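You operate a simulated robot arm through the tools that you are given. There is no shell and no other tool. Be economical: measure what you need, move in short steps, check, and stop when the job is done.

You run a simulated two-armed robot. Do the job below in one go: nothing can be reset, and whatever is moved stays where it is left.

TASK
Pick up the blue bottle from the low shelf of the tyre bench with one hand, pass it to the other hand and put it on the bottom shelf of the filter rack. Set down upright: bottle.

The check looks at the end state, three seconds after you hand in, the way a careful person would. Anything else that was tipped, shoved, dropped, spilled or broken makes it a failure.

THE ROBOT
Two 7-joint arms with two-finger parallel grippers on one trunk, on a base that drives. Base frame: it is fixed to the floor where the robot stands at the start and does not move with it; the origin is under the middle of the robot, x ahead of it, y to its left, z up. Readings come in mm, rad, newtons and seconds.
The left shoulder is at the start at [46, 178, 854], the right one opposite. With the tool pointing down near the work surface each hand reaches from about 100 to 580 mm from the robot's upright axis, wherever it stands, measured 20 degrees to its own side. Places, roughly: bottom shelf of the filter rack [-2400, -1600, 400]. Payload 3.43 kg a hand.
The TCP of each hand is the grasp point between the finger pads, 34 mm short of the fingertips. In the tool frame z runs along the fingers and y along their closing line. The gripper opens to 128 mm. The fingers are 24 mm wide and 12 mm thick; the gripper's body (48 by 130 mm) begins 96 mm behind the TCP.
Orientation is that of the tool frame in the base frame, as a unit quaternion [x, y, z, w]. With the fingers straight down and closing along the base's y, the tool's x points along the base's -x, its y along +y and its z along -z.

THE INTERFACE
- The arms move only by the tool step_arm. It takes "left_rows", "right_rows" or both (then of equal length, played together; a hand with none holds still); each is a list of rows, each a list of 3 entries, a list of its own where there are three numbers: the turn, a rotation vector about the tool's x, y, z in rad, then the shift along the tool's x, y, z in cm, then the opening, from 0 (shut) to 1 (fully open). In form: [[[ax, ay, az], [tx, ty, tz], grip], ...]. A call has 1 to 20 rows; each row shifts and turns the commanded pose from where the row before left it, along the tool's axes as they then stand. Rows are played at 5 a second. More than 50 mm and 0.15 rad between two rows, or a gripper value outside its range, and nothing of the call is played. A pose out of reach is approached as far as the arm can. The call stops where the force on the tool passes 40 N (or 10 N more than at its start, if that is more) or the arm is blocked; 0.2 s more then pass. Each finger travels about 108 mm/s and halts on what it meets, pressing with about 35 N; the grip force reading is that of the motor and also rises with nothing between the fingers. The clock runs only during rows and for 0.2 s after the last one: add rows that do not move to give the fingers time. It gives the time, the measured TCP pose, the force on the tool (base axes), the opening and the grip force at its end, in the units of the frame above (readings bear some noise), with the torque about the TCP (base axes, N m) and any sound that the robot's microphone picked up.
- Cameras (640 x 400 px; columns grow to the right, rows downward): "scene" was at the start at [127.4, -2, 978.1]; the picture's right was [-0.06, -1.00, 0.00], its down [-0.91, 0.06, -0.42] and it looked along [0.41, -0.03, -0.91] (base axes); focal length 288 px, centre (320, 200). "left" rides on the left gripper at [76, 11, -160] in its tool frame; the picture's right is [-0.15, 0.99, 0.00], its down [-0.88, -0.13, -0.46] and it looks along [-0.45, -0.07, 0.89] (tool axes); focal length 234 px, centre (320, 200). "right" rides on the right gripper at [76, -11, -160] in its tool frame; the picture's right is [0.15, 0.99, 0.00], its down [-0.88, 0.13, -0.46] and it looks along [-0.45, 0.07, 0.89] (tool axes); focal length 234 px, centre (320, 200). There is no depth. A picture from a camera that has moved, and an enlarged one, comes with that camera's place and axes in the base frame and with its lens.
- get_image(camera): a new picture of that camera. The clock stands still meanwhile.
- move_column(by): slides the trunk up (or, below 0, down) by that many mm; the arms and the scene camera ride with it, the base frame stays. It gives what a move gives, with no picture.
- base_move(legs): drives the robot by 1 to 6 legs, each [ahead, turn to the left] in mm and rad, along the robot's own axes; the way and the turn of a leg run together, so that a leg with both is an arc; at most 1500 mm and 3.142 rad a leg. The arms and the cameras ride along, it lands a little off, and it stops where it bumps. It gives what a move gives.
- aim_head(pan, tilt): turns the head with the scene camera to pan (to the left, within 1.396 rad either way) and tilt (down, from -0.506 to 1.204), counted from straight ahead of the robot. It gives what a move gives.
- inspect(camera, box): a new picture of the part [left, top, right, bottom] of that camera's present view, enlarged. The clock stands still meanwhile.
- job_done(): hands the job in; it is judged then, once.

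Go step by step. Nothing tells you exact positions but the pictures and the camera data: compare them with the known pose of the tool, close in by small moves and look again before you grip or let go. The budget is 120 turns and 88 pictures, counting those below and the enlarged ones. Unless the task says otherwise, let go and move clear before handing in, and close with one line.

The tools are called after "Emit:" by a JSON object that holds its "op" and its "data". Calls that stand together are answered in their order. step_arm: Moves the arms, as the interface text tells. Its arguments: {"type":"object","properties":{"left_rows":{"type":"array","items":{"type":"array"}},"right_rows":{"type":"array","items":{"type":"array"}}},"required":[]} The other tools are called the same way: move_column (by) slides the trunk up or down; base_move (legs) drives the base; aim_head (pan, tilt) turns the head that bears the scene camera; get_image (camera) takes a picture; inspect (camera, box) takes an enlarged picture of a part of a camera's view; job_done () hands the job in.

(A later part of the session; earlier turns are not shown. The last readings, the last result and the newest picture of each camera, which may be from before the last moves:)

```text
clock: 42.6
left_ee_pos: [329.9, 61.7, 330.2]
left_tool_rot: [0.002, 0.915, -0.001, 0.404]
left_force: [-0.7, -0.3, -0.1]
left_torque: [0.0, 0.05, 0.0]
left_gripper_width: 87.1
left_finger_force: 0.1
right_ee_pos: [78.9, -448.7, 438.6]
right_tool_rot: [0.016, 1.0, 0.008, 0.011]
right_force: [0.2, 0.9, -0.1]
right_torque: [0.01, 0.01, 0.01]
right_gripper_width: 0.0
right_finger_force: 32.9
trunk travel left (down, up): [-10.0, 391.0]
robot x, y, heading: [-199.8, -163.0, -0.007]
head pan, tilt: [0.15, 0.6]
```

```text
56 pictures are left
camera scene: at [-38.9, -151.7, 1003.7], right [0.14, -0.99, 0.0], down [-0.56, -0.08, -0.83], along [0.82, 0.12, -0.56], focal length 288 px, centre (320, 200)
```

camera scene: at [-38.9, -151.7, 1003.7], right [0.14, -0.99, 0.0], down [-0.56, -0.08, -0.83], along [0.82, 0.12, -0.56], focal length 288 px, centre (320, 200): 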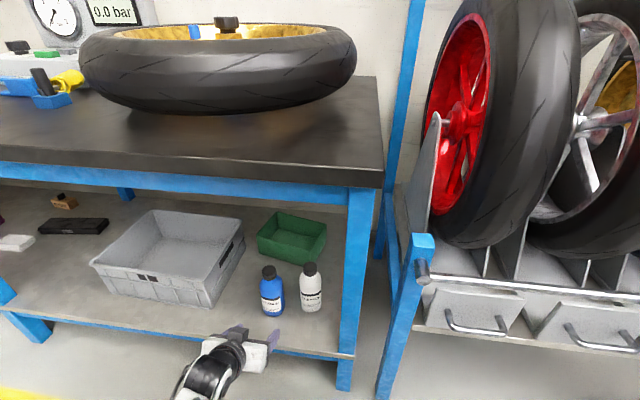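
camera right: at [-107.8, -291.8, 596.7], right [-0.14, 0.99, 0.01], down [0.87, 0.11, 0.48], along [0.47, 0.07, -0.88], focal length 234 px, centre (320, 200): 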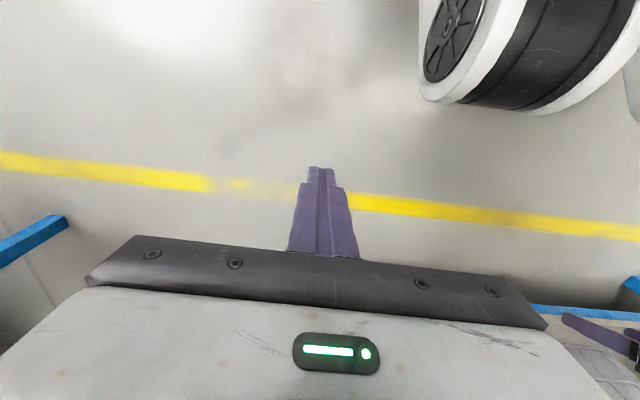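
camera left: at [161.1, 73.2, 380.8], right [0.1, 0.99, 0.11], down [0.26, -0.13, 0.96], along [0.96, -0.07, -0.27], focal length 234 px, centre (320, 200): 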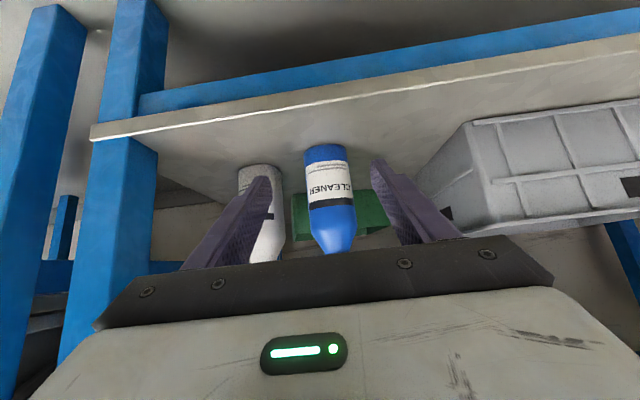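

I zoom both views to pin down the bottle's position precisely before going in.

Emit:
{"op": "inspect", "data": {"camera": "left", "box": [200, 120, 420, 260]}}

Emit:
{"op": "inspect", "data": {"camera": "scene", "box": [180, 230, 380, 380]}}

```text
2.86 times, centred on (310, 190) of left
camera zoom: at [161.1, 73.2, 380.8], right [0.1, 0.99, 0.11], down [0.26, -0.13, 0.96], along [0.96, -0.07, -0.27], focal length 669 px, centre (349, 229)
```

zoom: 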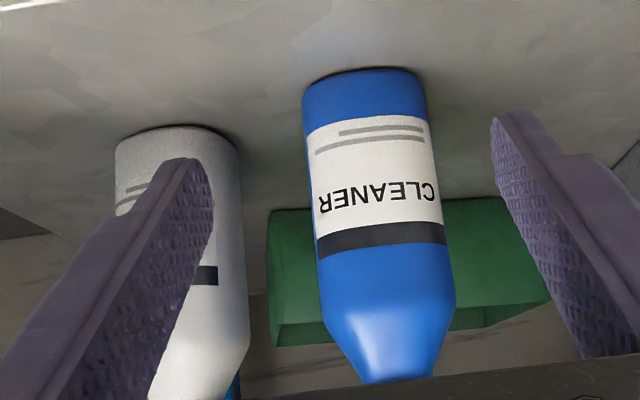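

```text
2.67 times, centred on (280, 305) of scene
camera zoom: at [-38.9, -151.7, 1003.7], right [0.14, -0.99, 0.0], down [-0.56, -0.08, -0.83], along [0.82, 0.12, -0.56], focal length 767 px, centre (427, -80)
```

zoom: 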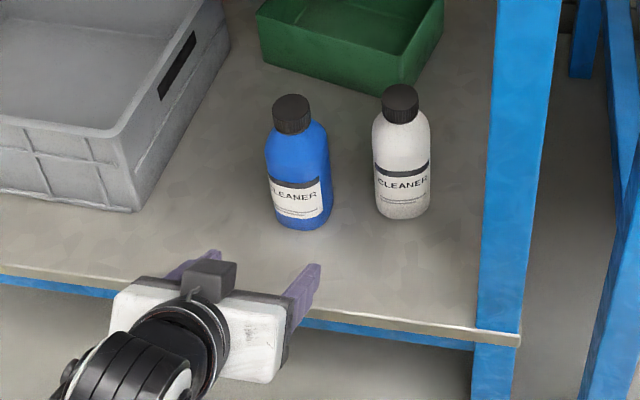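

Better estimate: shelf z≈211, bottle axis ≈[498, 69], diameter ≈67, height ≈187, straight body up to z≈335; white bottle at ≈[530, -43]. I lower to z≈300, align and drive in partway.

Emit:
{"op": "step_arm", "data": {"left_rows": [[[0, 0, 0], [1.1, 0.4, 1.0], 0.78], [[0, 0, 0], [1.1, 0.4, 1.0], 0.78], [[0, 0, 0], [0, 0, 0], 0.78]]}}

Emit:
{"op": "base_move", "data": {"legs": [[85, 0]]}}

Emit:
{"op": "get_image", "data": {"camera": "left"}}

Emit:
{"op": "inspect", "data": {"camera": "scene", "box": [140, 220, 380, 400]}}

```text
clock: 43.4
left_ee_pos: [329.6, 72.3, 300.4]
left_tool_rot: [0.003, 0.914, -0.001, 0.405]
left_force: [1.2, -0.6, 0.4]
left_torque: [0.02, -0.01, 0.02]
left_gripper_width: 99.9
left_finger_force: 0.2
right_ee_pos: [77.3, -448.4, 438.5]
right_tool_rot: [0.015, 1.0, 0.008, 0.01]
right_force: [-0.3, 1.0, 0.3]
right_torque: [0.01, -0.02, -0.01]
right_gripper_width: 0.0
right_finger_force: 32.9
trunk travel left (down, up): [-10.0, 391.0]
robot x, y, heading: [-197.4, -165.4, -0.008]
head pan, tilt: [0.15, 0.6]
```

```text
clock: 44.5
left_ee_pos: [415.0, 71.1, 300.3]
left_tool_rot: [0.003, 0.915, -0.002, 0.404]
left_force: [0.7, 1.3, -1.5]
left_torque: [-0.01, -0.01, 0.01]
left_gripper_width: 99.6
left_finger_force: 0.0
right_ee_pos: [164.3, -448.6, 439.7]
right_tool_rot: [0.016, 1.0, 0.007, 0.011]
right_force: [-0.3, 0.2, 0.4]
right_torque: [0.01, 0.02, 0.0]
right_gripper_width: 0.0
right_finger_force: 32.8
trunk travel left (down, up): [-10.0, 391.0]
robot x, y, heading: [-112.3, -158.0, -0.008]
head pan, tilt: [0.15, 0.6]
```

```text
53 pictures are left
camera left: at [246.3, 81.5, 351.1], right [0.1, 0.99, 0.11], down [0.26, -0.13, 0.96], along [0.96, -0.07, -0.27], focal length 234 px, centre (320, 200)
```

left: 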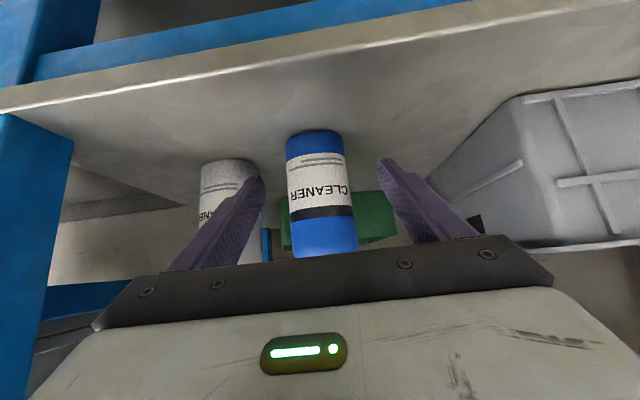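

```text
2.22 times, centred on (260, 310) of scene
camera zoom: at [46.8, -152.5, 1003.7], right [0.14, -0.99, 0.0], down [-0.56, -0.08, -0.83], along [0.82, 0.12, -0.56], focal length 639 px, centre (453, -44)
```

zoom: 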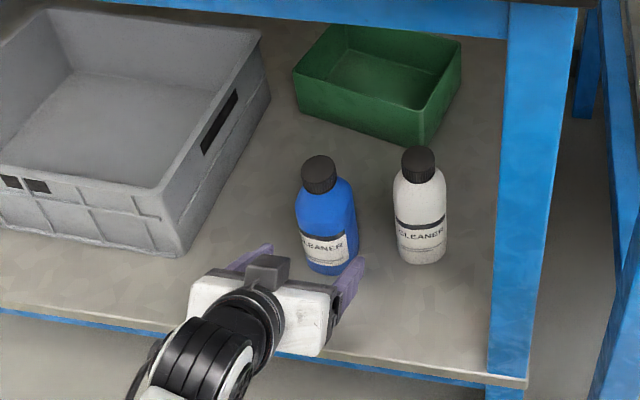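

Alignment looks right (bottle y≈68, TCP y≈71, fingers clear of both neighbours). I drive the last 82 mm so the bottle sits between the pads.

Emit:
{"op": "base_move", "data": {"legs": [[82, 0]]}}

Emit:
{"op": "get_image", "data": {"camera": "left"}}

Emit:
{"op": "inspect", "data": {"camera": "scene", "box": [140, 220, 380, 400]}}

```text
clock: 45.5
left_ee_pos: [497.4, 68.7, 299.6]
left_tool_rot: [0.003, 0.915, -0.002, 0.404]
left_force: [0.4, 0.7, 0.8]
left_torque: [0.0, 0.0, 0.01]
left_gripper_width: 100.0
left_finger_force: 0.0
right_ee_pos: [246.5, -449.9, 439.1]
right_tool_rot: [0.016, 1.0, 0.008, 0.011]
right_force: [0.6, -0.9, 0.7]
right_torque: [-0.01, 0.01, -0.01]
right_gripper_width: 0.0
right_finger_force: 33.1
trunk travel left (down, up): [-10.0, 391.0]
robot x, y, heading: [-32.9, -166.0, -0.01]
head pan, tilt: [0.15, 0.6]
```

```text
51 pictures are left
camera left: at [328.1, 80.5, 351.1], right [0.1, 0.99, 0.11], down [0.26, -0.13, 0.96], along [0.96, -0.07, -0.27], focal length 234 px, centre (320, 200)
```

left: 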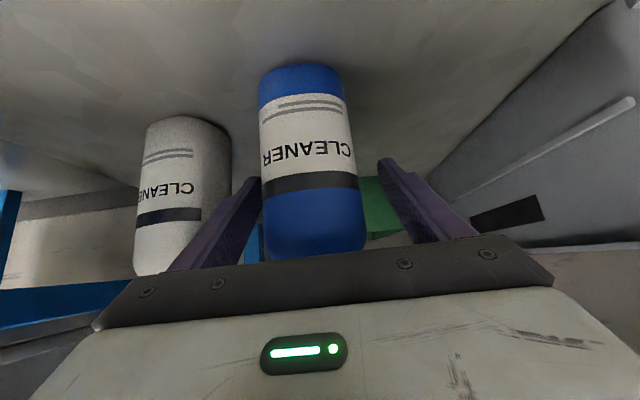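

```text
2.22 times, centred on (260, 310) of scene
camera zoom: at [128.4, -153.4, 1003.7], right [0.14, -0.99, 0.0], down [-0.56, -0.08, -0.83], along [0.82, 0.12, -0.56], focal length 639 px, centre (453, -44)
```

zoom: 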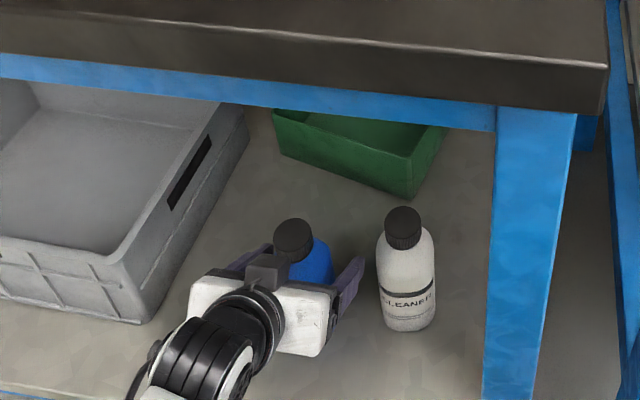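

The bottle sits centred between the fingers. Closing the left gripper.

Emit:
{"op": "step_arm", "data": {"left_rows": [[[0, 0, 0], [0, 0, 0], 0.6], [[0, 0, 0], [0, 0, 0], 0.5], [[0, 0, 0], [0, 0, 0], 0.3], [[0, 0, 0], [0, 0, 0], 0.3], [[0, 0, 0], [0, 0, 0], 0.3]]}}

Emit:
{"op": "get_image", "data": {"camera": "left"}}

```text
clock: 46.7
left_ee_pos: [496.2, 68.9, 299.9]
left_tool_rot: [0.002, 0.915, -0.001, 0.405]
left_force: [0.4, -1.4, 1.0]
left_torque: [-0.12, 0.0, 0.02]
left_gripper_width: 62.6
left_finger_force: 35.3
right_ee_pos: [246.6, -450.4, 439.4]
right_tool_rot: [0.015, 1.0, 0.007, 0.011]
right_force: [0.2, 0.0, -0.4]
right_torque: [-0.04, -0.01, -0.01]
right_gripper_width: 0.0
right_finger_force: 33.1
trunk travel left (down, up): [-10.0, 391.0]
robot x, y, heading: [-30.9, -167.7, -0.003]
head pan, tilt: [0.15, 0.6]
```

```text
49 pictures are left
camera left: at [328.2, 80.3, 351.2], right [0.1, 0.99, 0.11], down [0.26, -0.13, 0.96], along [0.96, -0.07, -0.27], focal length 234 px, centre (320, 200)
```

left: 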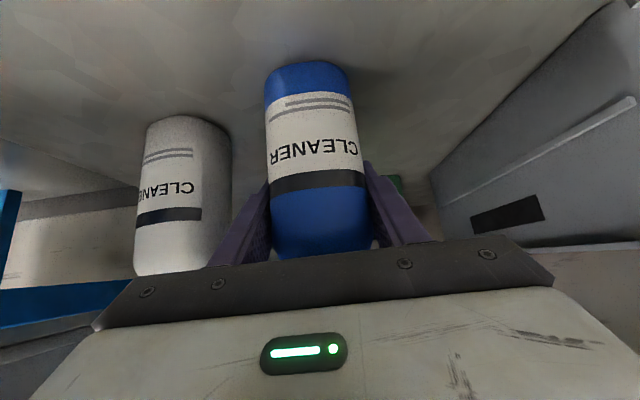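

Gripped (63 mm). I lift with the trunk by 40 mm and check.

Emit:
{"op": "move_column", "data": {"by": 40}}

Emit:
{"op": "get_image", "data": {"camera": "left"}}

```text
clock: 47.6
left_ee_pos: [496.8, 69.0, 340.1]
left_tool_rot: [0.002, 0.915, -0.001, 0.404]
left_force: [0.2, 0.1, -3.3]
left_torque: [0.02, -0.05, 0.01]
left_gripper_width: 62.9
left_finger_force: 35.0
right_ee_pos: [246.8, -449.3, 479.4]
right_tool_rot: [0.016, 1.0, 0.007, 0.011]
right_force: [-0.4, -0.4, -0.5]
right_torque: [-0.01, 0.02, -0.04]
right_gripper_width: 0.3
right_finger_force: 33.1
trunk travel left (down, up): [-50.0, 351.0]
robot x, y, heading: [-30.4, -168.8, -0.011]
head pan, tilt: [0.15, 0.6]
```

```text
48 pictures are left
camera left: at [328.0, 80.6, 390.9], right [0.1, 0.99, 0.11], down [0.26, -0.13, 0.96], along [0.96, -0.07, -0.27], focal length 234 px, centre (320, 200)
```

left: 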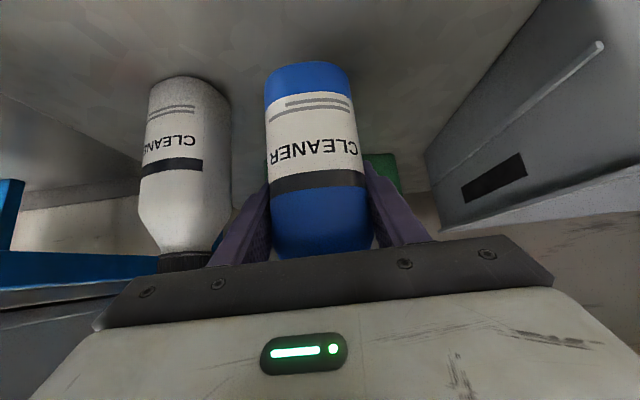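

The bottle is held upright. I back out well clear of the bench.

Emit:
{"op": "base_move", "data": {"legs": [[-650, 0], [0, -1.25]]}}

Emit:
{"op": "aim_head", "data": {"pan": -1.2, "tilt": 0.25}}

Emit:
{"op": "get_image", "data": {"camera": "scene"}}

```text
clock: 54.2
left_ee_pos: [-286.8, -583.9, 340.4]
left_tool_rot: [0.536, 0.741, -0.236, 0.327]
left_force: [-0.4, 0.4, -3.2]
left_torque: [-0.06, -0.01, 0.02]
left_gripper_width: 62.9
left_finger_force: 34.3
right_ee_pos: [-857.5, -510.6, 479.2]
right_tool_rot: [0.596, 0.803, -0.001, 0.013]
right_force: [-0.5, -0.3, -0.6]
right_torque: [-0.03, 0.01, -0.01]
right_gripper_width: 0.0
right_finger_force: 33.7
trunk travel left (down, up): [-50.0, 351.0]
robot x, y, heading: [-679.1, -154.9, -1.256]
head pan, tilt: [0.15, 0.6]
```

```text
clock: 55.7
left_ee_pos: [-286.5, -581.8, 339.5]
left_tool_rot: [0.536, 0.741, -0.237, 0.327]
left_force: [0.1, -0.1, -2.2]
left_torque: [-0.03, -0.05, -0.04]
left_gripper_width: 63.0
left_finger_force: 35.1
right_ee_pos: [-857.8, -510.4, 478.7]
right_tool_rot: [0.596, 0.803, -0.001, 0.012]
right_force: [-0.9, 0.1, -0.5]
right_torque: [-0.01, 0.01, 0.0]
right_gripper_width: 0.0
right_finger_force: 32.8
trunk travel left (down, up): [-50.0, 351.0]
robot x, y, heading: [-675.3, -157.5, -1.255]
head pan, tilt: [-1.201, 0.25]
```

```text
47 pictures are left
camera scene: at [-724.7, -282.4, 1075.9], right [-0.63, 0.77, 0.0], down [0.19, 0.16, -0.97], along [-0.75, -0.61, -0.25], focal length 288 px, centre (320, 200)
```

scene: 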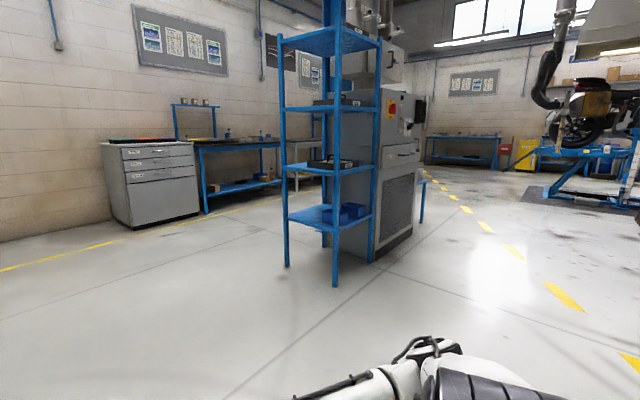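

The blue filter rack is in view with a bin on the right of its bottom shelf. I zoom in on it.

Emit:
{"op": "inspect", "data": {"camera": "scene", "box": [260, 130, 420, 300]}}

```text
2.35 times, centred on (340, 215) of scene
camera zoom: at [-724.7, -282.4, 1075.9], right [-0.63, 0.77, 0.0], down [0.19, 0.16, -0.97], along [-0.75, -0.61, -0.25], focal length 677 px, centre (273, 165)
```

zoom: 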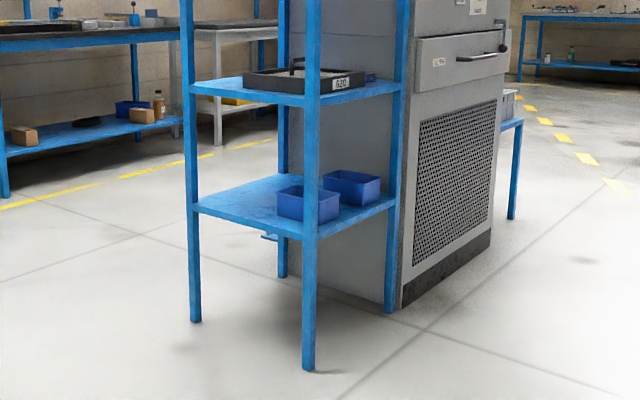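

The rack spans about x −2640…−2160, y −1790…−1315, bottom shelf z≈405, next shelf ≈790; bins line its y≈−1400 side, leaving the far half (y≈−1650) free, reachable from its +x side. Now the handover: I raise the left hand 180 mm and bring it inward.

Emit:
{"op": "step_arm", "data": {"left_rows": [[[0, 0, 0], [-2.2, 0, -2.0], 0.3], [[0, 0, 0], [-2.2, 0, -2.0], 0.3], [[0, 0, 0], [-2.2, 0, -2.0], 0.3], [[0, 0, 0], [-2.2, 0, -2.0], 0.3], [[0, 0, 0], [-2.2, 0, -2.0], 0.3], [[0, 0, 0], [-2.2, 0, -2.0], 0.3], [[0, 0, 0], [0, -2, 0], 0.3], [[0, 0, 0], [0, -2, 0], 0.3], [[0, 0, 0], [0, -2, 0], 0.3], [[0, 0, 0], [0, -2, 0], 0.3], [[0, 0, 0], [0, -2, 0], 0.3], [[0, 0, 0], [0, 0, 0], 0.3]]}}

Emit:
{"op": "aim_head", "data": {"pan": 0, "tilt": 0.95}}

Emit:
{"op": "get_image", "data": {"camera": "scene"}}

```text
clock: 58.3
left_ee_pos: [-366.7, -612.4, 514.8]
left_tool_rot: [0.54, 0.738, -0.223, 0.338]
left_force: [0.1, -0.6, -3.5]
left_torque: [0.0, 0.0, -0.01]
left_gripper_width: 62.9
left_finger_force: 35.3
right_ee_pos: [-857.8, -511.3, 479.3]
right_tool_rot: [0.597, 0.802, 0.0, 0.012]
right_force: [-0.2, 1.0, -0.6]
right_torque: [0.03, 0.04, -0.03]
right_gripper_width: 0.0
right_finger_force: 32.9
trunk travel left (down, up): [-50.0, 351.0]
robot x, y, heading: [-677.1, -156.1, -1.257]
head pan, tilt: [-1.201, 0.25]
```

```text
clock: 59.7
left_ee_pos: [-366.4, -612.3, 514.2]
left_tool_rot: [0.539, 0.738, -0.224, 0.339]
left_force: [-0.4, -0.2, -3.7]
left_torque: [-0.05, -0.03, 0.02]
left_gripper_width: 62.8
left_finger_force: 35.3
right_ee_pos: [-857.2, -511.2, 479.0]
right_tool_rot: [0.597, 0.802, -0.001, 0.013]
right_force: [0.4, -0.4, 0.6]
right_torque: [-0.02, 0.01, -0.01]
right_gripper_width: 0.0
right_finger_force: 33.2
trunk travel left (down, up): [-50.0, 351.0]
robot x, y, heading: [-677.1, -157.6, -1.26]
head pan, tilt: [0.0, 0.949]
```

```text
45 pictures are left
camera scene: at [-629.9, -292.5, 1015.3], right [-0.95, -0.31, 0.0], down [-0.25, 0.77, -0.58], along [0.18, -0.55, -0.81], focal length 288 px, centre (320, 200)
```

scene: 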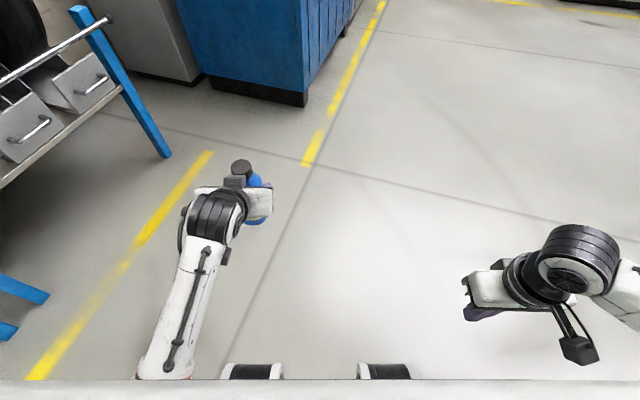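

The left hand moves freely at this height. I yaw it 30° to the right and bring it to about (480, 75) in robot coordinates, while turning the right hand to yaw +60° with an open gripper.

Emit:
{"op": "step_arm", "data": {"left_rows": [[[0.096, 0, 0.0876], [0, 0, 0], 0.3], [[0.096, 0, 0.0876], [0, 0, 0], 0.3], [[0.096, 0, 0.0876], [0, 0, 0], 0.3], [[0.096, 0, 0.0876], [0, 0, 0], 0.3], [[0, 0, 0], [0, -2.25, 0], 0.3], [[0, 0, 0], [0, -2.25, 0], 0.3], [[0, 0, 0], [0, -2.25, 0], 0.3], [[0, 0, 0], [0, -2.25, 0], 0.3], [[0, 0, 0], [0, 0, 0], 0.3]], "right_rows": [[[0, 0, 0], [-2.5, -1, 0], 0], [[0, 0, 0], [-2.5, -1, 0], 0], [[0, 0, -0.149], [0, 0, 0], 0.3], [[0, 0, -0.149], [0, 0, 0], 0.6], [[0, 0, -0.149], [0, 0, 0], 0.9], [[0, 0, -0.149], [0, 0, 0], 0.9], [[0, 0, -0.149], [0, 0, 0], 0.9], [[0, 0, -0.149], [0, 0, 0], 0.9], [[0, 0, -0.149], [0, 0, 0], 0.9]]}}

Emit:
{"op": "get_image", "data": {"camera": "scene"}}

```text
clock: 61.7
left_ee_pos: [-470.3, -593.8, 517.8]
left_tool_rot: [0.709, 0.579, -0.312, 0.255]
left_force: [0.6, -0.7, -3.3]
left_torque: [-0.04, 0.03, 0.03]
left_gripper_width: 62.8
left_finger_force: 35.0
right_ee_pos: [-862.2, -563.5, 480.2]
right_tool_rot: [0.116, 0.993, -0.006, 0.011]
right_force: [0.1, -0.6, 0.7]
right_torque: [0.03, -0.01, 0.01]
right_gripper_width: 115.2
right_finger_force: 0.0
trunk travel left (down, up): [-50.0, 351.0]
robot x, y, heading: [-678.1, -154.8, -1.253]
head pan, tilt: [0.0, 0.949]
```

```text
44 pictures are left
camera scene: at [-629.9, -292.5, 1015.3], right [-0.95, -0.31, 0.0], down [-0.25, 0.77, -0.58], along [0.18, -0.55, -0.81], focal length 288 px, centre (320, 200)
```

scene: 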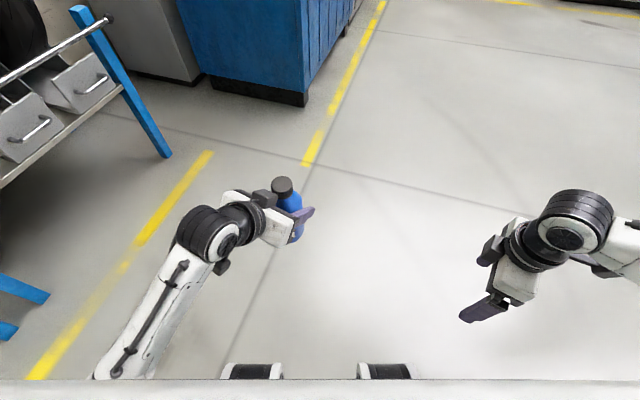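

The bottle is presented well in the left hand. I now pitch the right hand to nearly horizontal, still away from the bottle.

Emit:
{"op": "step_arm", "data": {"right_rows": [[[0, -0.149, 0], [-1.5, 0, 0], 0.9], [[0, -0.149, 0], [-1.5, 0, 0.2], 0.9], [[0, -0.149, 0], [-1.5, 0, 0.4], 0.9], [[0, -0.149, 0], [-1.4, 0, 0.6], 0.9], [[0, -0.149, 0], [-1.3, 0, 0.8], 0.9], [[0, -0.149, 0], [-1.1, 0, 1.0], 0.9], [[0, -0.149, 0], [-0.9, 0, 1.2], 0.9], [[0, -0.149, 0], [-0.7, 0, 1.3], 0.9], [[0, -0.149, 0], [-0.5, 0, 1.4], 0.9], [[0, 0, 0], [0, 0, 0], 0.9]]}}

Emit:
{"op": "get_image", "data": {"camera": "scene"}}

Emit:
{"op": "get_image", "data": {"camera": "right"}}

```text
clock: 63.9
left_ee_pos: [-469.6, -595.1, 518.8]
left_tool_rot: [0.709, 0.578, -0.313, 0.255]
left_force: [0.6, -0.3, -3.4]
left_torque: [-0.03, 0.0, -0.01]
left_gripper_width: 63.1
left_finger_force: 35.4
right_ee_pos: [-730.1, -595.7, 483.0]
right_tool_rot: [0.088, 0.771, -0.079, 0.625]
right_force: [-0.2, 0.3, -0.4]
right_torque: [-0.01, 0.02, -0.01]
right_gripper_width: 115.6
right_finger_force: 0.1
trunk travel left (down, up): [-50.0, 351.0]
robot x, y, heading: [-680.1, -158.1, -1.258]
head pan, tilt: [0.0, 0.949]
```

```text
43 pictures are left
camera scene: at [-629.9, -292.5, 1015.3], right [-0.95, -0.31, 0.0], down [-0.25, 0.77, -0.58], along [0.18, -0.55, -0.81], focal length 288 px, centre (320, 200)
```

scene: 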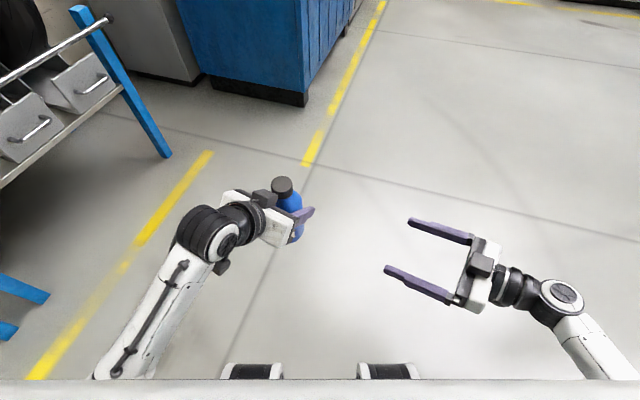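

```text
42 pictures are left
camera right: at [-900.2, -566.3, 440.3], right [0.2, 0.97, -0.15], down [-0.23, 0.2, 0.95], along [0.95, -0.16, 0.26], focal length 234 px, centre (320, 200)
```

right: 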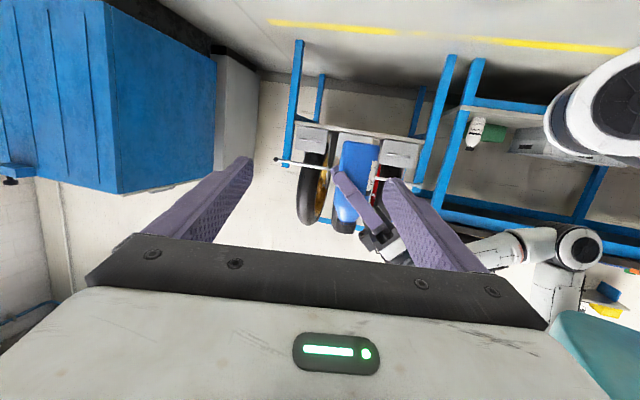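

Both hands are placed well. I zoom the right camera to measure the bottle's axis and height from the side.

Emit:
{"op": "inspect", "data": {"camera": "right", "box": [280, 120, 480, 270]}}

Emit:
{"op": "inspect", "data": {"camera": "scene", "box": [200, 150, 360, 270]}}

```text
2.67 times, centred on (380, 195) of right
camera zoom: at [-900.2, -566.3, 440.3], right [0.2, 0.97, -0.15], down [-0.23, 0.2, 0.95], along [0.95, -0.16, 0.26], focal length 624 px, centre (160, 213)
```

zoom: 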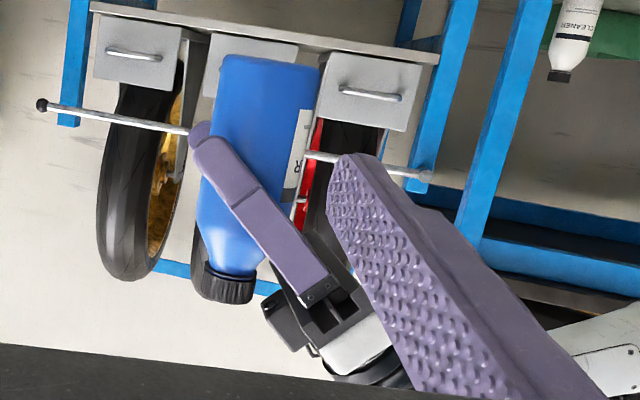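

```text
3.33 times, centred on (280, 210) of scene
camera zoom: at [-629.9, -292.5, 1015.3], right [-0.95, -0.31, 0.0], down [-0.25, 0.77, -0.58], along [0.18, -0.55, -0.81], focal length 959 px, centre (453, 167)
```

zoom: 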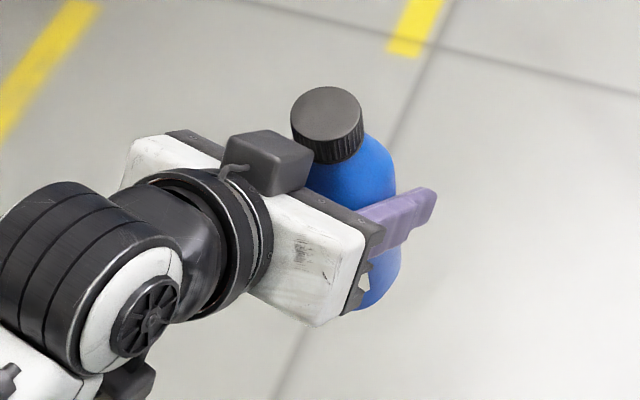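

Measured: bottle base z≈442, top ≈615, axis ≈[-467, -582]. To clear the left fingertips I'll make the right hand fully horizontal at z≈468 and approach below the left fingers; first to ~90 mm short.

Emit:
{"op": "step_arm", "data": {"right_rows": [[[0, -0.103, 0], [0, 0, 0], 0.9], [[0, -0.103, 0], [0, 0, 0], 0.9], [[0, 0, 0], [0.5, 2.5, 0], 0.9], [[0, 0, 0], [0.5, 2.5, 0], 0.9], [[0, 0, 0], [0.45, 2.5, 0], 0.9], [[0, 0, 0], [0, 0, 4], 0.9], [[0, 0, 0], [0, 0, 4], 0.9], [[0, 0, 0], [0, 0, 4], 0.9], [[0, 0, 0], [0, 0, 4], 0.9], [[0, 0, 0], [0, 0, 0], 0.9]]}}

Emit:
{"op": "get_image", "data": {"camera": "right"}}

Emit:
{"op": "get_image", "data": {"camera": "scene"}}

```text
clock: 66.3
left_ee_pos: [-469.0, -593.8, 517.3]
left_tool_rot: [0.709, 0.579, -0.311, 0.255]
left_force: [-0.1, 0.4, -2.8]
left_torque: [-0.02, 0.01, 0.0]
left_gripper_width: 62.9
left_finger_force: 35.1
right_ee_pos: [-599.6, -564.5, 437.2]
right_tool_rot: [0.068, 0.738, -0.094, 0.665]
right_force: [0.2, 0.2, 0.1]
right_torque: [-0.02, 0.05, -0.03]
right_gripper_width: 115.3
right_finger_force: 0.0
trunk travel left (down, up): [-50.0, 351.0]
robot x, y, heading: [-679.7, -157.6, -1.255]
head pan, tilt: [0.0, 0.949]
stopped in row 10 (right hand): the arm was blocked; the commanded pose is now the measured one
```

```text
39 pictures are left
camera right: at [-764.5, -540.6, 377.5], right [0.21, 0.96, -0.19], down [-0.32, 0.25, 0.91], along [0.92, -0.13, 0.36], focal length 234 px, centre (320, 200)
```

right: 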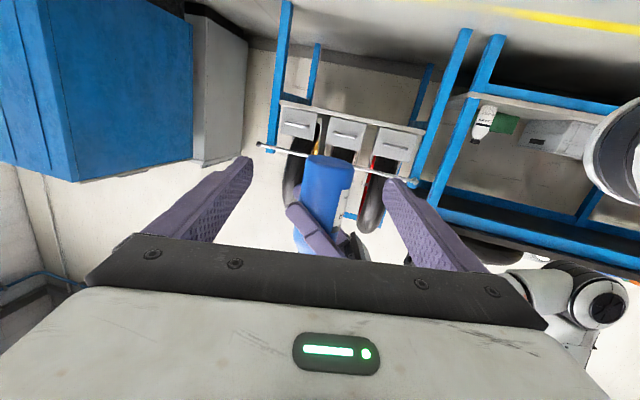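

```text
38 pictures are left
camera scene: at [-630.3, -292.4, 1014.2], right [-0.95, -0.31, 0.0], down [-0.25, 0.77, -0.58], along [0.18, -0.55, -0.81], focal length 288 px, centre (320, 200)
```

scene: 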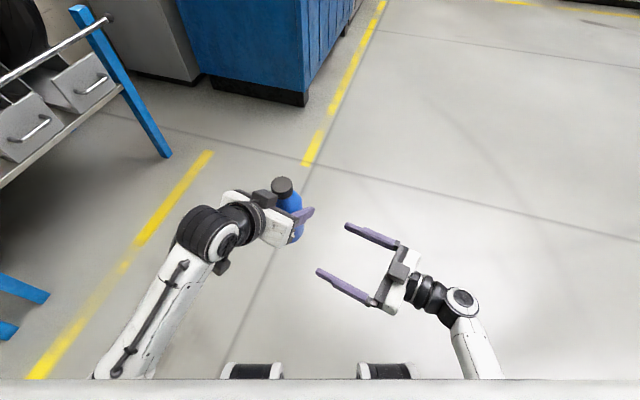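

The right arm reached a joint limit low down, as the left did earlier. I retreat it a bit and raise both hands ~100–130 mm relative to the shoulders.

Emit:
{"op": "step_arm", "data": {"left_rows": [[[0, 0, 0], [0, 0, 0], 0.3], [[0, 0, 0], [0, 0, 0], 0.3], [[0, 0, 0], [-1.85, 0, -1.69], 0.3], [[0, 0, 0], [-1.85, 0, -1.69], 0.3], [[0, 0, 0], [-1.85, 0, -1.69], 0.3], [[0, 0, 0], [-1.85, 0, -1.69], 0.3], [[0, 0, 0], [0, 0, 0], 0.3]], "right_rows": [[[0, 0, 0], [-1, 0, -3], 0.9], [[0, 0, 0], [-1, 0, -3], 0.9], [[0, 0, 0], [-2.8, 0, 0], 0.9], [[0, 0, 0], [-2.8, 0, 0], 0.9], [[0, 0, 0], [-2.8, 0, 0], 0.9], [[0, 0, 0], [-2.8, 0, 0], 0.9], [[0, 0, 0], [0, 0, 0], 0.9]]}}

```text
clock: 67.9
left_ee_pos: [-468.3, -594.2, 620.0]
left_tool_rot: [0.709, 0.578, -0.313, 0.255]
left_force: [-0.2, 0.2, -3.7]
left_torque: [-0.05, 0.0, 0.03]
left_gripper_width: 63.0
left_finger_force: 35.3
right_ee_pos: [-644.3, -546.8, 576.2]
right_tool_rot: [0.069, 0.736, -0.093, 0.667]
right_force: [-0.6, 0.8, 0.4]
right_torque: [0.01, -0.01, -0.02]
right_gripper_width: 115.4
right_finger_force: 0.0
trunk travel left (down, up): [-50.0, 351.0]
robot x, y, heading: [-677.5, -157.9, -1.254]
head pan, tilt: [0.0, 0.949]
```

Both moved freely. I level the right hand exactly and approach to ~90 mm short of the bottle axis.

Emit:
{"op": "step_arm", "data": {"right_rows": [[[0, -0.098, 0.045], [0, 0, 0], 0.9], [[0, 0, 0], [0.5, 0.65, 0], 0.9], [[0, 0, 0], [0, 0, 3], 0.9], [[0, 0, 0], [0, 0, 3], 0.9], [[0, 0, 0], [0, 0, 3], 0.9], [[0, 0, 0], [0, 0, 0], 0.9]]}}

Emit:
{"op": "get_image", "data": {"camera": "right"}}

Emit:
{"op": "inspect", "data": {"camera": "scene", "box": [160, 120, 480, 320]}}

```text
clock: 69.3
left_ee_pos: [-467.4, -593.8, 621.6]
left_tool_rot: [0.709, 0.578, -0.312, 0.255]
left_force: [0.8, -0.2, -2.7]
left_torque: [-0.03, 0.02, -0.01]
left_gripper_width: 62.9
left_finger_force: 35.4
right_ee_pos: [-554.3, -561.9, 571.1]
right_tool_rot: [0.08, 0.702, -0.081, 0.703]
right_force: [-0.1, 0.1, -0.1]
right_torque: [0.0, 0.02, -0.01]
right_gripper_width: 115.1
right_finger_force: 0.0
trunk travel left (down, up): [-50.0, 351.0]
robot x, y, heading: [-676.9, -158.0, -1.254]
head pan, tilt: [0.0, 0.949]
```

```text
37 pictures are left
camera right: at [-711.1, -535.9, 493.6], right [0.23, 0.96, -0.15], down [-0.42, 0.23, 0.88], along [0.88, -0.14, 0.45], focal length 234 px, centre (320, 200)
```

right: 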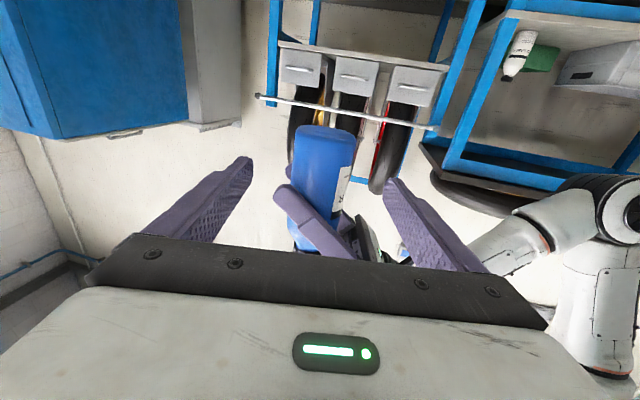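

```text
2.00 times, centred on (320, 220) of scene
camera zoom: at [-629.9, -292.5, 1015.3], right [-0.95, -0.31, 0.0], down [-0.25, 0.77, -0.58], along [0.18, -0.55, -0.81], focal length 576 px, centre (320, 160)
```

zoom: 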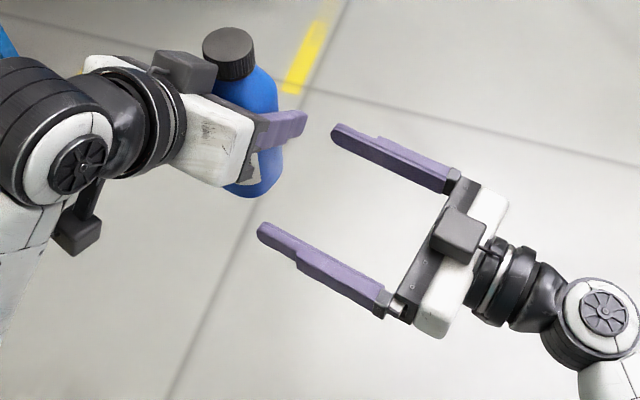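

Right hand is level at z=571, below the left fingertips (≈589) and above the bottle base (≈543), laterally centred. I advance 88 mm to enclose the bottle.

Emit:
{"op": "step_arm", "data": {"right_rows": [[[0, 0, 0], [0, 0.1, 2.2], 0.9], [[0, 0, 0], [0, 0, 2.2], 0.9], [[0, 0, 0], [0, 0, 2.2], 0.9], [[0, 0, 0], [0, 0, 2.2], 0.9], [[0, 0, 0], [0, 0, 0], 0.9]]}}

Emit:
{"op": "get_image", "data": {"camera": "right"}}

Emit:
{"op": "inspect", "data": {"camera": "scene", "box": [160, 120, 480, 320]}}

```text
clock: 70.5
left_ee_pos: [-467.9, -592.7, 621.0]
left_tool_rot: [0.708, 0.578, -0.315, 0.256]
left_force: [0.3, 0.1, -2.7]
left_torque: [-0.06, 0.03, 0.02]
left_gripper_width: 62.9
left_finger_force: 35.3
right_ee_pos: [-469.3, -581.5, 573.3]
right_tool_rot: [0.079, 0.701, -0.083, 0.704]
right_force: [-0.1, -0.5, 0.0]
right_torque: [0.02, 0.0, 0.03]
right_gripper_width: 115.4
right_finger_force: 0.0
trunk travel left (down, up): [-50.0, 351.0]
robot x, y, heading: [-674.0, -155.8, -1.256]
head pan, tilt: [0.0, 0.949]
```

```text
35 pictures are left
camera right: at [-626.2, -555.6, 497.4], right [0.23, 0.96, -0.15], down [-0.42, 0.24, 0.88], along [0.88, -0.13, 0.45], focal length 234 px, centre (320, 200)
```

right: 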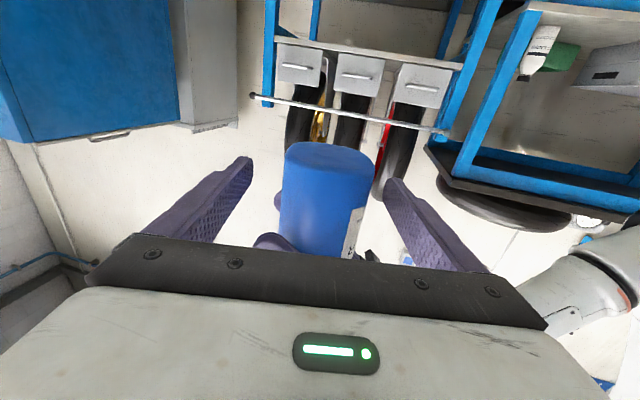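

```text
2.00 times, centred on (320, 220) of scene
camera zoom: at [-629.4, -289.8, 1016.5], right [-0.95, -0.31, 0.0], down [-0.25, 0.77, -0.58], along [0.18, -0.56, -0.81], focal length 576 px, centre (320, 160)
```

zoom: 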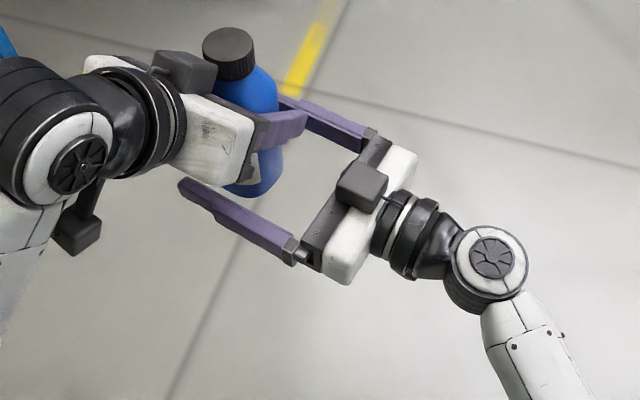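

The bottle lies between the right fingers, under the left ones. I drop 3 mm and close the right gripper.

Emit:
{"op": "step_arm", "data": {"right_rows": [[[0, 0, 0], [0.3, 0, 0], 0.8], [[0, 0, 0], [0, 0, 0], 0.65], [[0, 0, 0], [0, 0, 0], 0.52], [[0, 0, 0], [0, 0, 0], 0.46], [[0, 0, 0], [0, 0, 0], 0.3], [[0, 0, 0], [0, 0, 0], 0.3], [[0, 0, 0], [0, 0, 0], 0.3]]}}

Emit:
{"op": "get_image", "data": {"camera": "right"}}

```text
clock: 72.1
left_ee_pos: [-467.3, -594.0, 623.6]
left_tool_rot: [0.708, 0.577, -0.316, 0.257]
left_force: [-3.3, -18.1, -1.7]
left_torque: [-0.87, 0.1, 0.02]
left_gripper_width: 62.8
left_finger_force: 34.8
right_ee_pos: [-467.1, -579.0, 574.2]
right_tool_rot: [0.075, 0.7, -0.084, 0.705]
right_force: [3.6, 19.0, 0.4]
right_torque: [-0.11, 0.09, 0.04]
right_gripper_width: 63.0
right_finger_force: 35.4
trunk travel left (down, up): [-50.0, 351.0]
robot x, y, heading: [-675.2, -156.3, -1.258]
head pan, tilt: [0.0, 0.949]
```

```text
33 pictures are left
camera right: at [-624.2, -555.1, 496.8], right [0.22, 0.96, -0.16], down [-0.42, 0.24, 0.88], along [0.88, -0.13, 0.46], focal length 234 px, centre (320, 200)
```

right: 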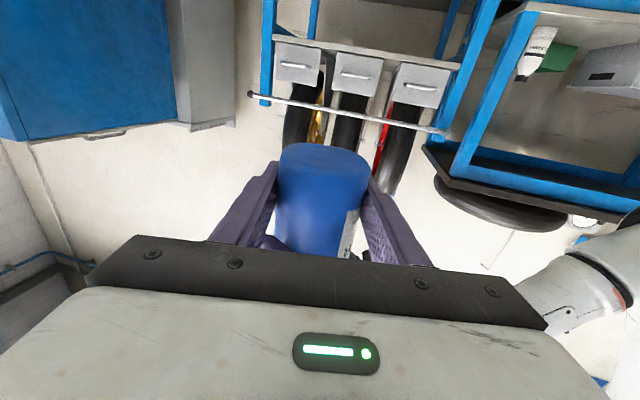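

Both hands hold the bottle with ~19 N sideways tension; I relieve it with a small right-hand shift before releasing the left.

Emit:
{"op": "step_arm", "data": {"right_rows": [[[0, 0, 0], [0, 0.3, 0], 0.3], [[0, 0, 0], [0, 0, 0], 0.3]]}}

```text
clock: 72.7
left_ee_pos: [-466.8, -593.7, 622.9]
left_tool_rot: [0.707, 0.578, -0.316, 0.258]
left_force: [3.0, -8.6, 10.2]
left_torque: [-0.39, 0.11, -0.8]
left_gripper_width: 63.0
left_finger_force: 34.5
right_ee_pos: [-467.0, -579.1, 573.6]
right_tool_rot: [0.075, 0.701, -0.085, 0.704]
right_force: [-2.4, 7.9, -11.0]
right_torque: [0.09, -0.29, 0.74]
right_gripper_width: 63.1
right_finger_force: 35.1
trunk travel left (down, up): [-50.0, 351.0]
robot x, y, heading: [-679.0, -156.8, -1.254]
head pan, tilt: [0.0, 0.949]
```

Emit:
{"op": "step_arm", "data": {"left_rows": [[[0, 0, 0], [0, 0, 0], 0.3], [[0, 0, 0], [0, 0, 0], 0.52], [[0, 0, 0], [0, 0, 0], 0.62], [[0, 0, 0], [0, 0, 0], 0.75], [[0, 0, 0], [0, 0, 0], 0.75]], "right_rows": [[[0, 0, 0], [0, 0.15, 0], 0.3], [[0, 0, 0], [0, 0, 0], 0.3], [[0, 0, 0], [0, 0, 0], 0.3], [[0, 0, 0], [0, 0, 0], 0.3], [[0, 0, 0], [0, 0, 0], 0.3]]}}

Emit:
{"op": "get_image", "data": {"camera": "left"}}

```text
clock: 73.9
left_ee_pos: [-469.0, -593.1, 619.5]
left_tool_rot: [0.709, 0.578, -0.316, 0.253]
left_force: [0.2, 2.0, 1.0]
left_torque: [0.05, 0.01, -0.19]
left_gripper_width: 96.1
left_finger_force: 0.4
right_ee_pos: [-465.4, -577.6, 574.9]
right_tool_rot: [0.076, 0.7, -0.085, 0.705]
right_force: [-0.7, -1.2, -0.8]
right_torque: [0.05, 0.0, 0.16]
right_gripper_width: 63.0
right_finger_force: 35.2
trunk travel left (down, up): [-50.0, 351.0]
robot x, y, heading: [-676.4, -158.1, -1.258]
head pan, tilt: [0.0, 0.949]
```

```text
32 pictures are left
camera left: at [-422.5, -430.8, 670.4], right [0.95, -0.3, 0.1], down [-0.17, -0.22, 0.96], along [-0.26, -0.93, -0.27], focal length 234 px, centre (320, 200)
```

left: 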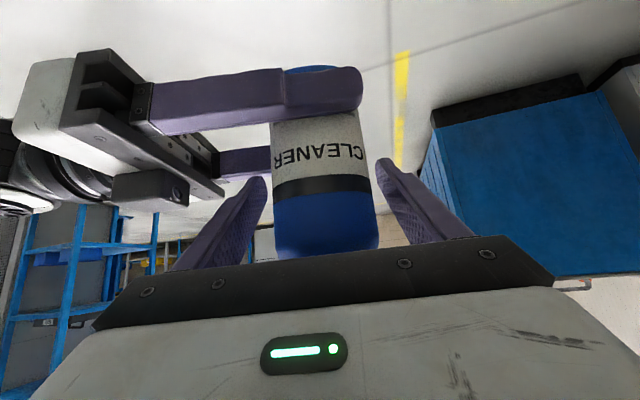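

The right hand alone holds the bottle upright. I retract the left hand along its own axis.

Emit:
{"op": "step_arm", "data": {"left_rows": [[[0, 0, 0], [0, 0, -1], 0.78], [[0, 0, 0], [0, 0, -2.5], 0.78], [[0, 0, 0], [0, 0, -3], 0.78], [[0, 0, 0], [0, 0, -3], 0.78], [[0, 0, 0], [0, 0, -3], 0.78], [[0, 0, 0], [0, 0, 0], 0.78]]}}

Emit:
{"op": "get_image", "data": {"camera": "left"}}

Emit:
{"op": "get_image", "data": {"camera": "scene"}}

```text
clock: 75.3
left_ee_pos: [-446.7, -525.4, 704.3]
left_tool_rot: [0.708, 0.578, -0.314, 0.255]
left_force: [0.0, 0.1, 0.4]
left_torque: [0.01, -0.02, 0.01]
left_gripper_width: 99.7
left_finger_force: 0.0
left hand out of reach, approached as far as the arm can: row 5
right_ee_pos: [-466.1, -577.3, 576.1]
right_tool_rot: [0.076, 0.7, -0.086, 0.705]
right_force: [0.0, -0.8, 0.4]
right_torque: [-0.02, 0.01, 0.02]
right_gripper_width: 63.0
right_finger_force: 34.6
trunk travel left (down, up): [-50.0, 351.0]
robot x, y, heading: [-678.6, -159.1, -1.254]
head pan, tilt: [0.0, 0.949]
```

```text
31 pictures are left
camera left: at [-400.9, -362.6, 754.3], right [0.95, -0.3, 0.11], down [-0.18, -0.22, 0.96], along [-0.26, -0.93, -0.27], focal length 234 px, centre (320, 200)
```

left: 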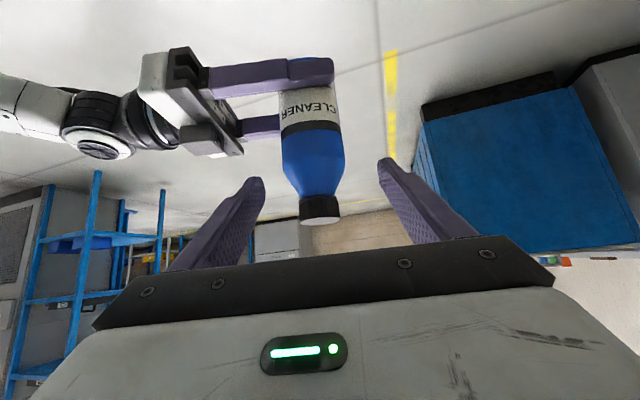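

```text
30 pictures are left
camera scene: at [-627.3, -290.2, 1015.8], right [-0.95, -0.31, 0.0], down [-0.25, 0.77, -0.58], along [0.18, -0.56, -0.81], focal length 288 px, centre (320, 200)
```

scene: 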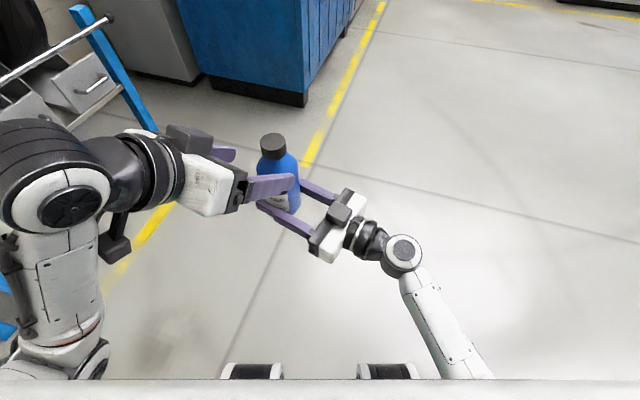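

The bottle is in the right hand alone. I move the hands apart: right carries the bottle away, left shifts outward.

Emit:
{"op": "step_arm", "data": {"left_rows": [[[0, 0, 0], [0, 0, 0], 0.78], [[0, 0, 0], [0, 0, 0], 0.78], [[0, 0, 0], [0, 0, 0], 0.78], [[0, 0, 0], [0, 2.5, 0], 0.78], [[0, 0, 0], [0, 2.5, 0], 0.78], [[0, 0, 0], [0, 2.5, 0], 0.78], [[0, 0, 0], [0, 2.5, 0], 0.78]], "right_rows": [[[0, 0, 0], [0, -1.5, 0], 0.3], [[0, 0, 0], [0, -2.5, 0], 0.3], [[0, 0, 0], [0, -2.5, 0], 0.3], [[0, 0, 0], [0, -1.5, -2], 0.3], [[0, 0, 0], [0, 0, -3.5], 0.3], [[0, 0, 0], [0, 0, -3.5], 0.3], [[0, 0, 0], [0, 0, -3.5], 0.3]]}}

Emit:
{"op": "get_image", "data": {"camera": "scene"}}

```text
clock: 76.9
left_ee_pos: [-349.5, -548.4, 700.1]
left_tool_rot: [0.71, 0.578, -0.312, 0.255]
left_force: [0.2, -0.1, -0.6]
left_torque: [-0.02, 0.03, -0.01]
left_gripper_width: 99.6
left_finger_force: 0.0
right_ee_pos: [-606.5, -626.0, 567.9]
right_tool_rot: [0.081, 0.701, -0.082, 0.704]
right_force: [0.0, -0.3, -0.5]
right_torque: [0.06, 0.01, -0.01]
right_gripper_width: 63.1
right_finger_force: 35.4
trunk travel left (down, up): [-50.0, 351.0]
robot x, y, heading: [-676.5, -156.4, -1.253]
head pan, tilt: [0.0, 0.949]
```

```text
29 pictures are left
camera scene: at [-630.0, -292.5, 1015.3], right [-0.95, -0.31, 0.0], down [-0.25, 0.77, -0.58], along [0.18, -0.55, -0.81], focal length 288 px, centre (320, 200)
```

scene: 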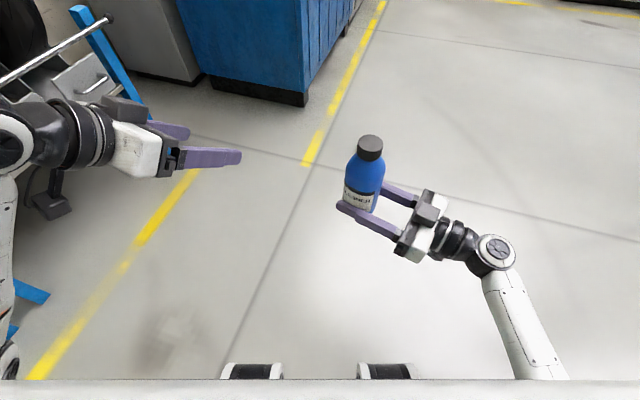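

Clean handover. Now I turn the right hand (with the bottle) toward straight ahead, moving it outward so it's ready for placing.

Emit:
{"op": "step_arm", "data": {"right_rows": [[[0, 0, 0], [0, -1.3, -2.1], 0.3], [[0, 0, 0], [0, -1.3, -2.1], 0.3], [[0.1, 0, 0], [0, -1.3, -2.1], 0.3], [[0.1, 0, 0], [0, -1.3, -2.1], 0.3], [[0.1, 0, 0], [0, 0, 0], 0.3], [[0.1, 0, 0], [0, 0, 0], 0.3], [[0.1, 0, 0], [0, 0, 0], 0.3], [[0.1, 0, 0], [0, 0, 0], 0.3], [[0.1, 0, 0], [0, 0, 0], 0.3], [[0.1, 0, 0], [0, 0, 0], 0.3], [[0, 0, 0], [0, 0, 0], 0.3]]}}

Emit:
{"op": "get_image", "data": {"camera": "scene"}}

```text
clock: 79.3
left_ee_pos: [-348.6, -547.2, 701.8]
left_tool_rot: [0.709, 0.578, -0.312, 0.255]
left_force: [-1.2, -0.1, -0.1]
left_torque: [-0.01, -0.02, 0.01]
left_gripper_width: 99.8
left_finger_force: 0.0
right_ee_pos: [-709.0, -661.3, 572.5]
right_tool_rot: [0.314, 0.632, -0.363, 0.609]
right_force: [-0.5, 0.1, -0.1]
right_torque: [0.03, 0.01, 0.02]
right_gripper_width: 63.2
right_finger_force: 35.7
trunk travel left (down, up): [-50.0, 351.0]
robot x, y, heading: [-676.1, -161.1, -1.26]
head pan, tilt: [0.0, 0.949]
```

```text
28 pictures are left
camera scene: at [-630.0, -292.5, 1015.3], right [-0.95, -0.31, 0.0], down [-0.25, 0.77, -0.58], along [0.18, -0.55, -0.81], focal length 288 px, centre (320, 200)
```

scene: 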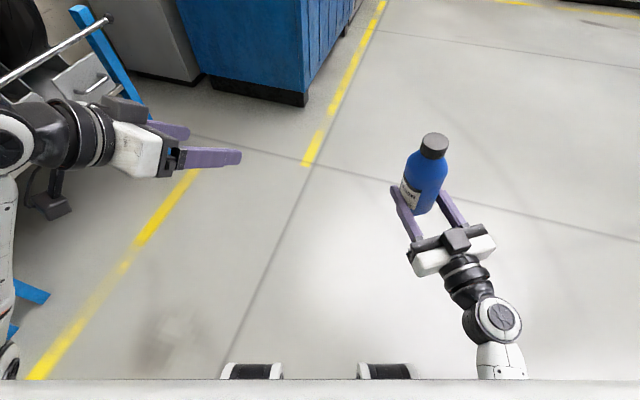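

The hand now points almost straight ahead but with a ~3.7° roll; I correct that, and test lowering the arm 85 mm, which placing on the z≈405 shelf will need.

Emit:
{"op": "step_arm", "data": {"right_rows": [[[0, 0, 0.063], [0, 0, 0], 0.3], [[0, 0, 0], [2.2, 0, 0], 0.3], [[0, 0, 0], [2.2, 0, 0], 0.3], [[0, 0, 0], [2.2, 0, 0], 0.3], [[0, 0, 0], [2.2, 0, 0], 0.3], [[0, 0, 0], [0, 0, 0], 0.3]]}}

```text
clock: 80.2
left_ee_pos: [-349.9, -547.3, 702.0]
left_tool_rot: [0.709, 0.578, -0.312, 0.255]
left_force: [0.1, 0.8, 0.4]
left_torque: [0.0, 0.02, -0.01]
left_gripper_width: 99.6
left_finger_force: 0.0
right_ee_pos: [-727.5, -650.5, 503.2]
right_tool_rot: [0.308, 0.661, -0.34, 0.594]
right_force: [-0.2, 0.9, 0.6]
right_torque: [0.03, -0.02, -0.02]
right_gripper_width: 63.2
right_finger_force: 35.7
trunk travel left (down, up): [-50.0, 351.0]
robot x, y, heading: [-673.1, -159.2, -1.26]
head pan, tilt: [0.0, 0.949]
stopped in row 4 (right hand): the arm was blocked; the commanded pose is now the measured one
```

Still limited there; further forward and outward worked for the left arm, so I go up a little, extend 120 mm forward, fix the tilt, then lower again.

Emit:
{"op": "step_arm", "data": {"right_rows": [[[0, 0, 0], [-2.5, 0, 0], 0.3], [[0, 0, 0], [-2.5, -0.5, 2], 0.3], [[0, 0, 0], [0, -0.5, 3.5], 0.3], [[0, 0, 0], [0, -0.5, 3.5], 0.3], [[0, 0, 0], [0, -0.5, 3.5], 0.3], [[0, -0.07, 0.07], [0, 0, 0], 0.3], [[0, 0, 0], [0, 0, 0], 0.3]]}}

Emit:
{"op": "step_arm", "data": {"right_rows": [[[0, 0, 0], [2.2, 0, 0], 0.3], [[0, 0, 0], [2.2, 0, 0], 0.3], [[0, 0, 0], [2.2, 0, 0], 0.3], [[0, 0, 0], [2.2, 0, 0], 0.3], [[0, 0, 0], [2.2, 0, 0], 0.3], [[0, 0, 0], [0, 0, 0], 0.3]]}}

```text
clock: 81.8
left_ee_pos: [-350.2, -547.8, 702.2]
left_tool_rot: [0.709, 0.578, -0.313, 0.256]
left_force: [-0.7, -0.2, 0.9]
left_torque: [0.03, -0.02, 0.04]
left_gripper_width: 99.8
left_finger_force: 0.1
right_ee_pos: [-666.1, -766.7, 545.6]
right_tool_rot: [0.319, 0.627, -0.33, 0.629]
right_force: [-0.1, -0.2, -0.7]
right_torque: [0.05, 0.01, -0.01]
right_gripper_width: 63.1
right_finger_force: 34.9
trunk travel left (down, up): [-50.0, 351.0]
robot x, y, heading: [-676.7, -157.3, -1.253]
head pan, tilt: [0.0, 0.949]
```

```text
clock: 83.2
left_ee_pos: [-349.6, -547.2, 701.9]
left_tool_rot: [0.709, 0.578, -0.313, 0.255]
left_force: [0.1, 0.0, 0.7]
left_torque: [0.0, 0.0, 0.02]
left_gripper_width: 99.8
left_finger_force: 0.0
right_ee_pos: [-667.8, -766.5, 437.5]
right_tool_rot: [0.32, 0.627, -0.331, 0.629]
right_force: [-1.2, 0.6, 0.4]
right_torque: [0.0, 0.03, 0.05]
right_gripper_width: 63.1
right_finger_force: 35.1
trunk travel left (down, up): [-50.0, 351.0]
robot x, y, heading: [-680.0, -157.0, -1.26]
head pan, tilt: [0.0, 0.949]
```

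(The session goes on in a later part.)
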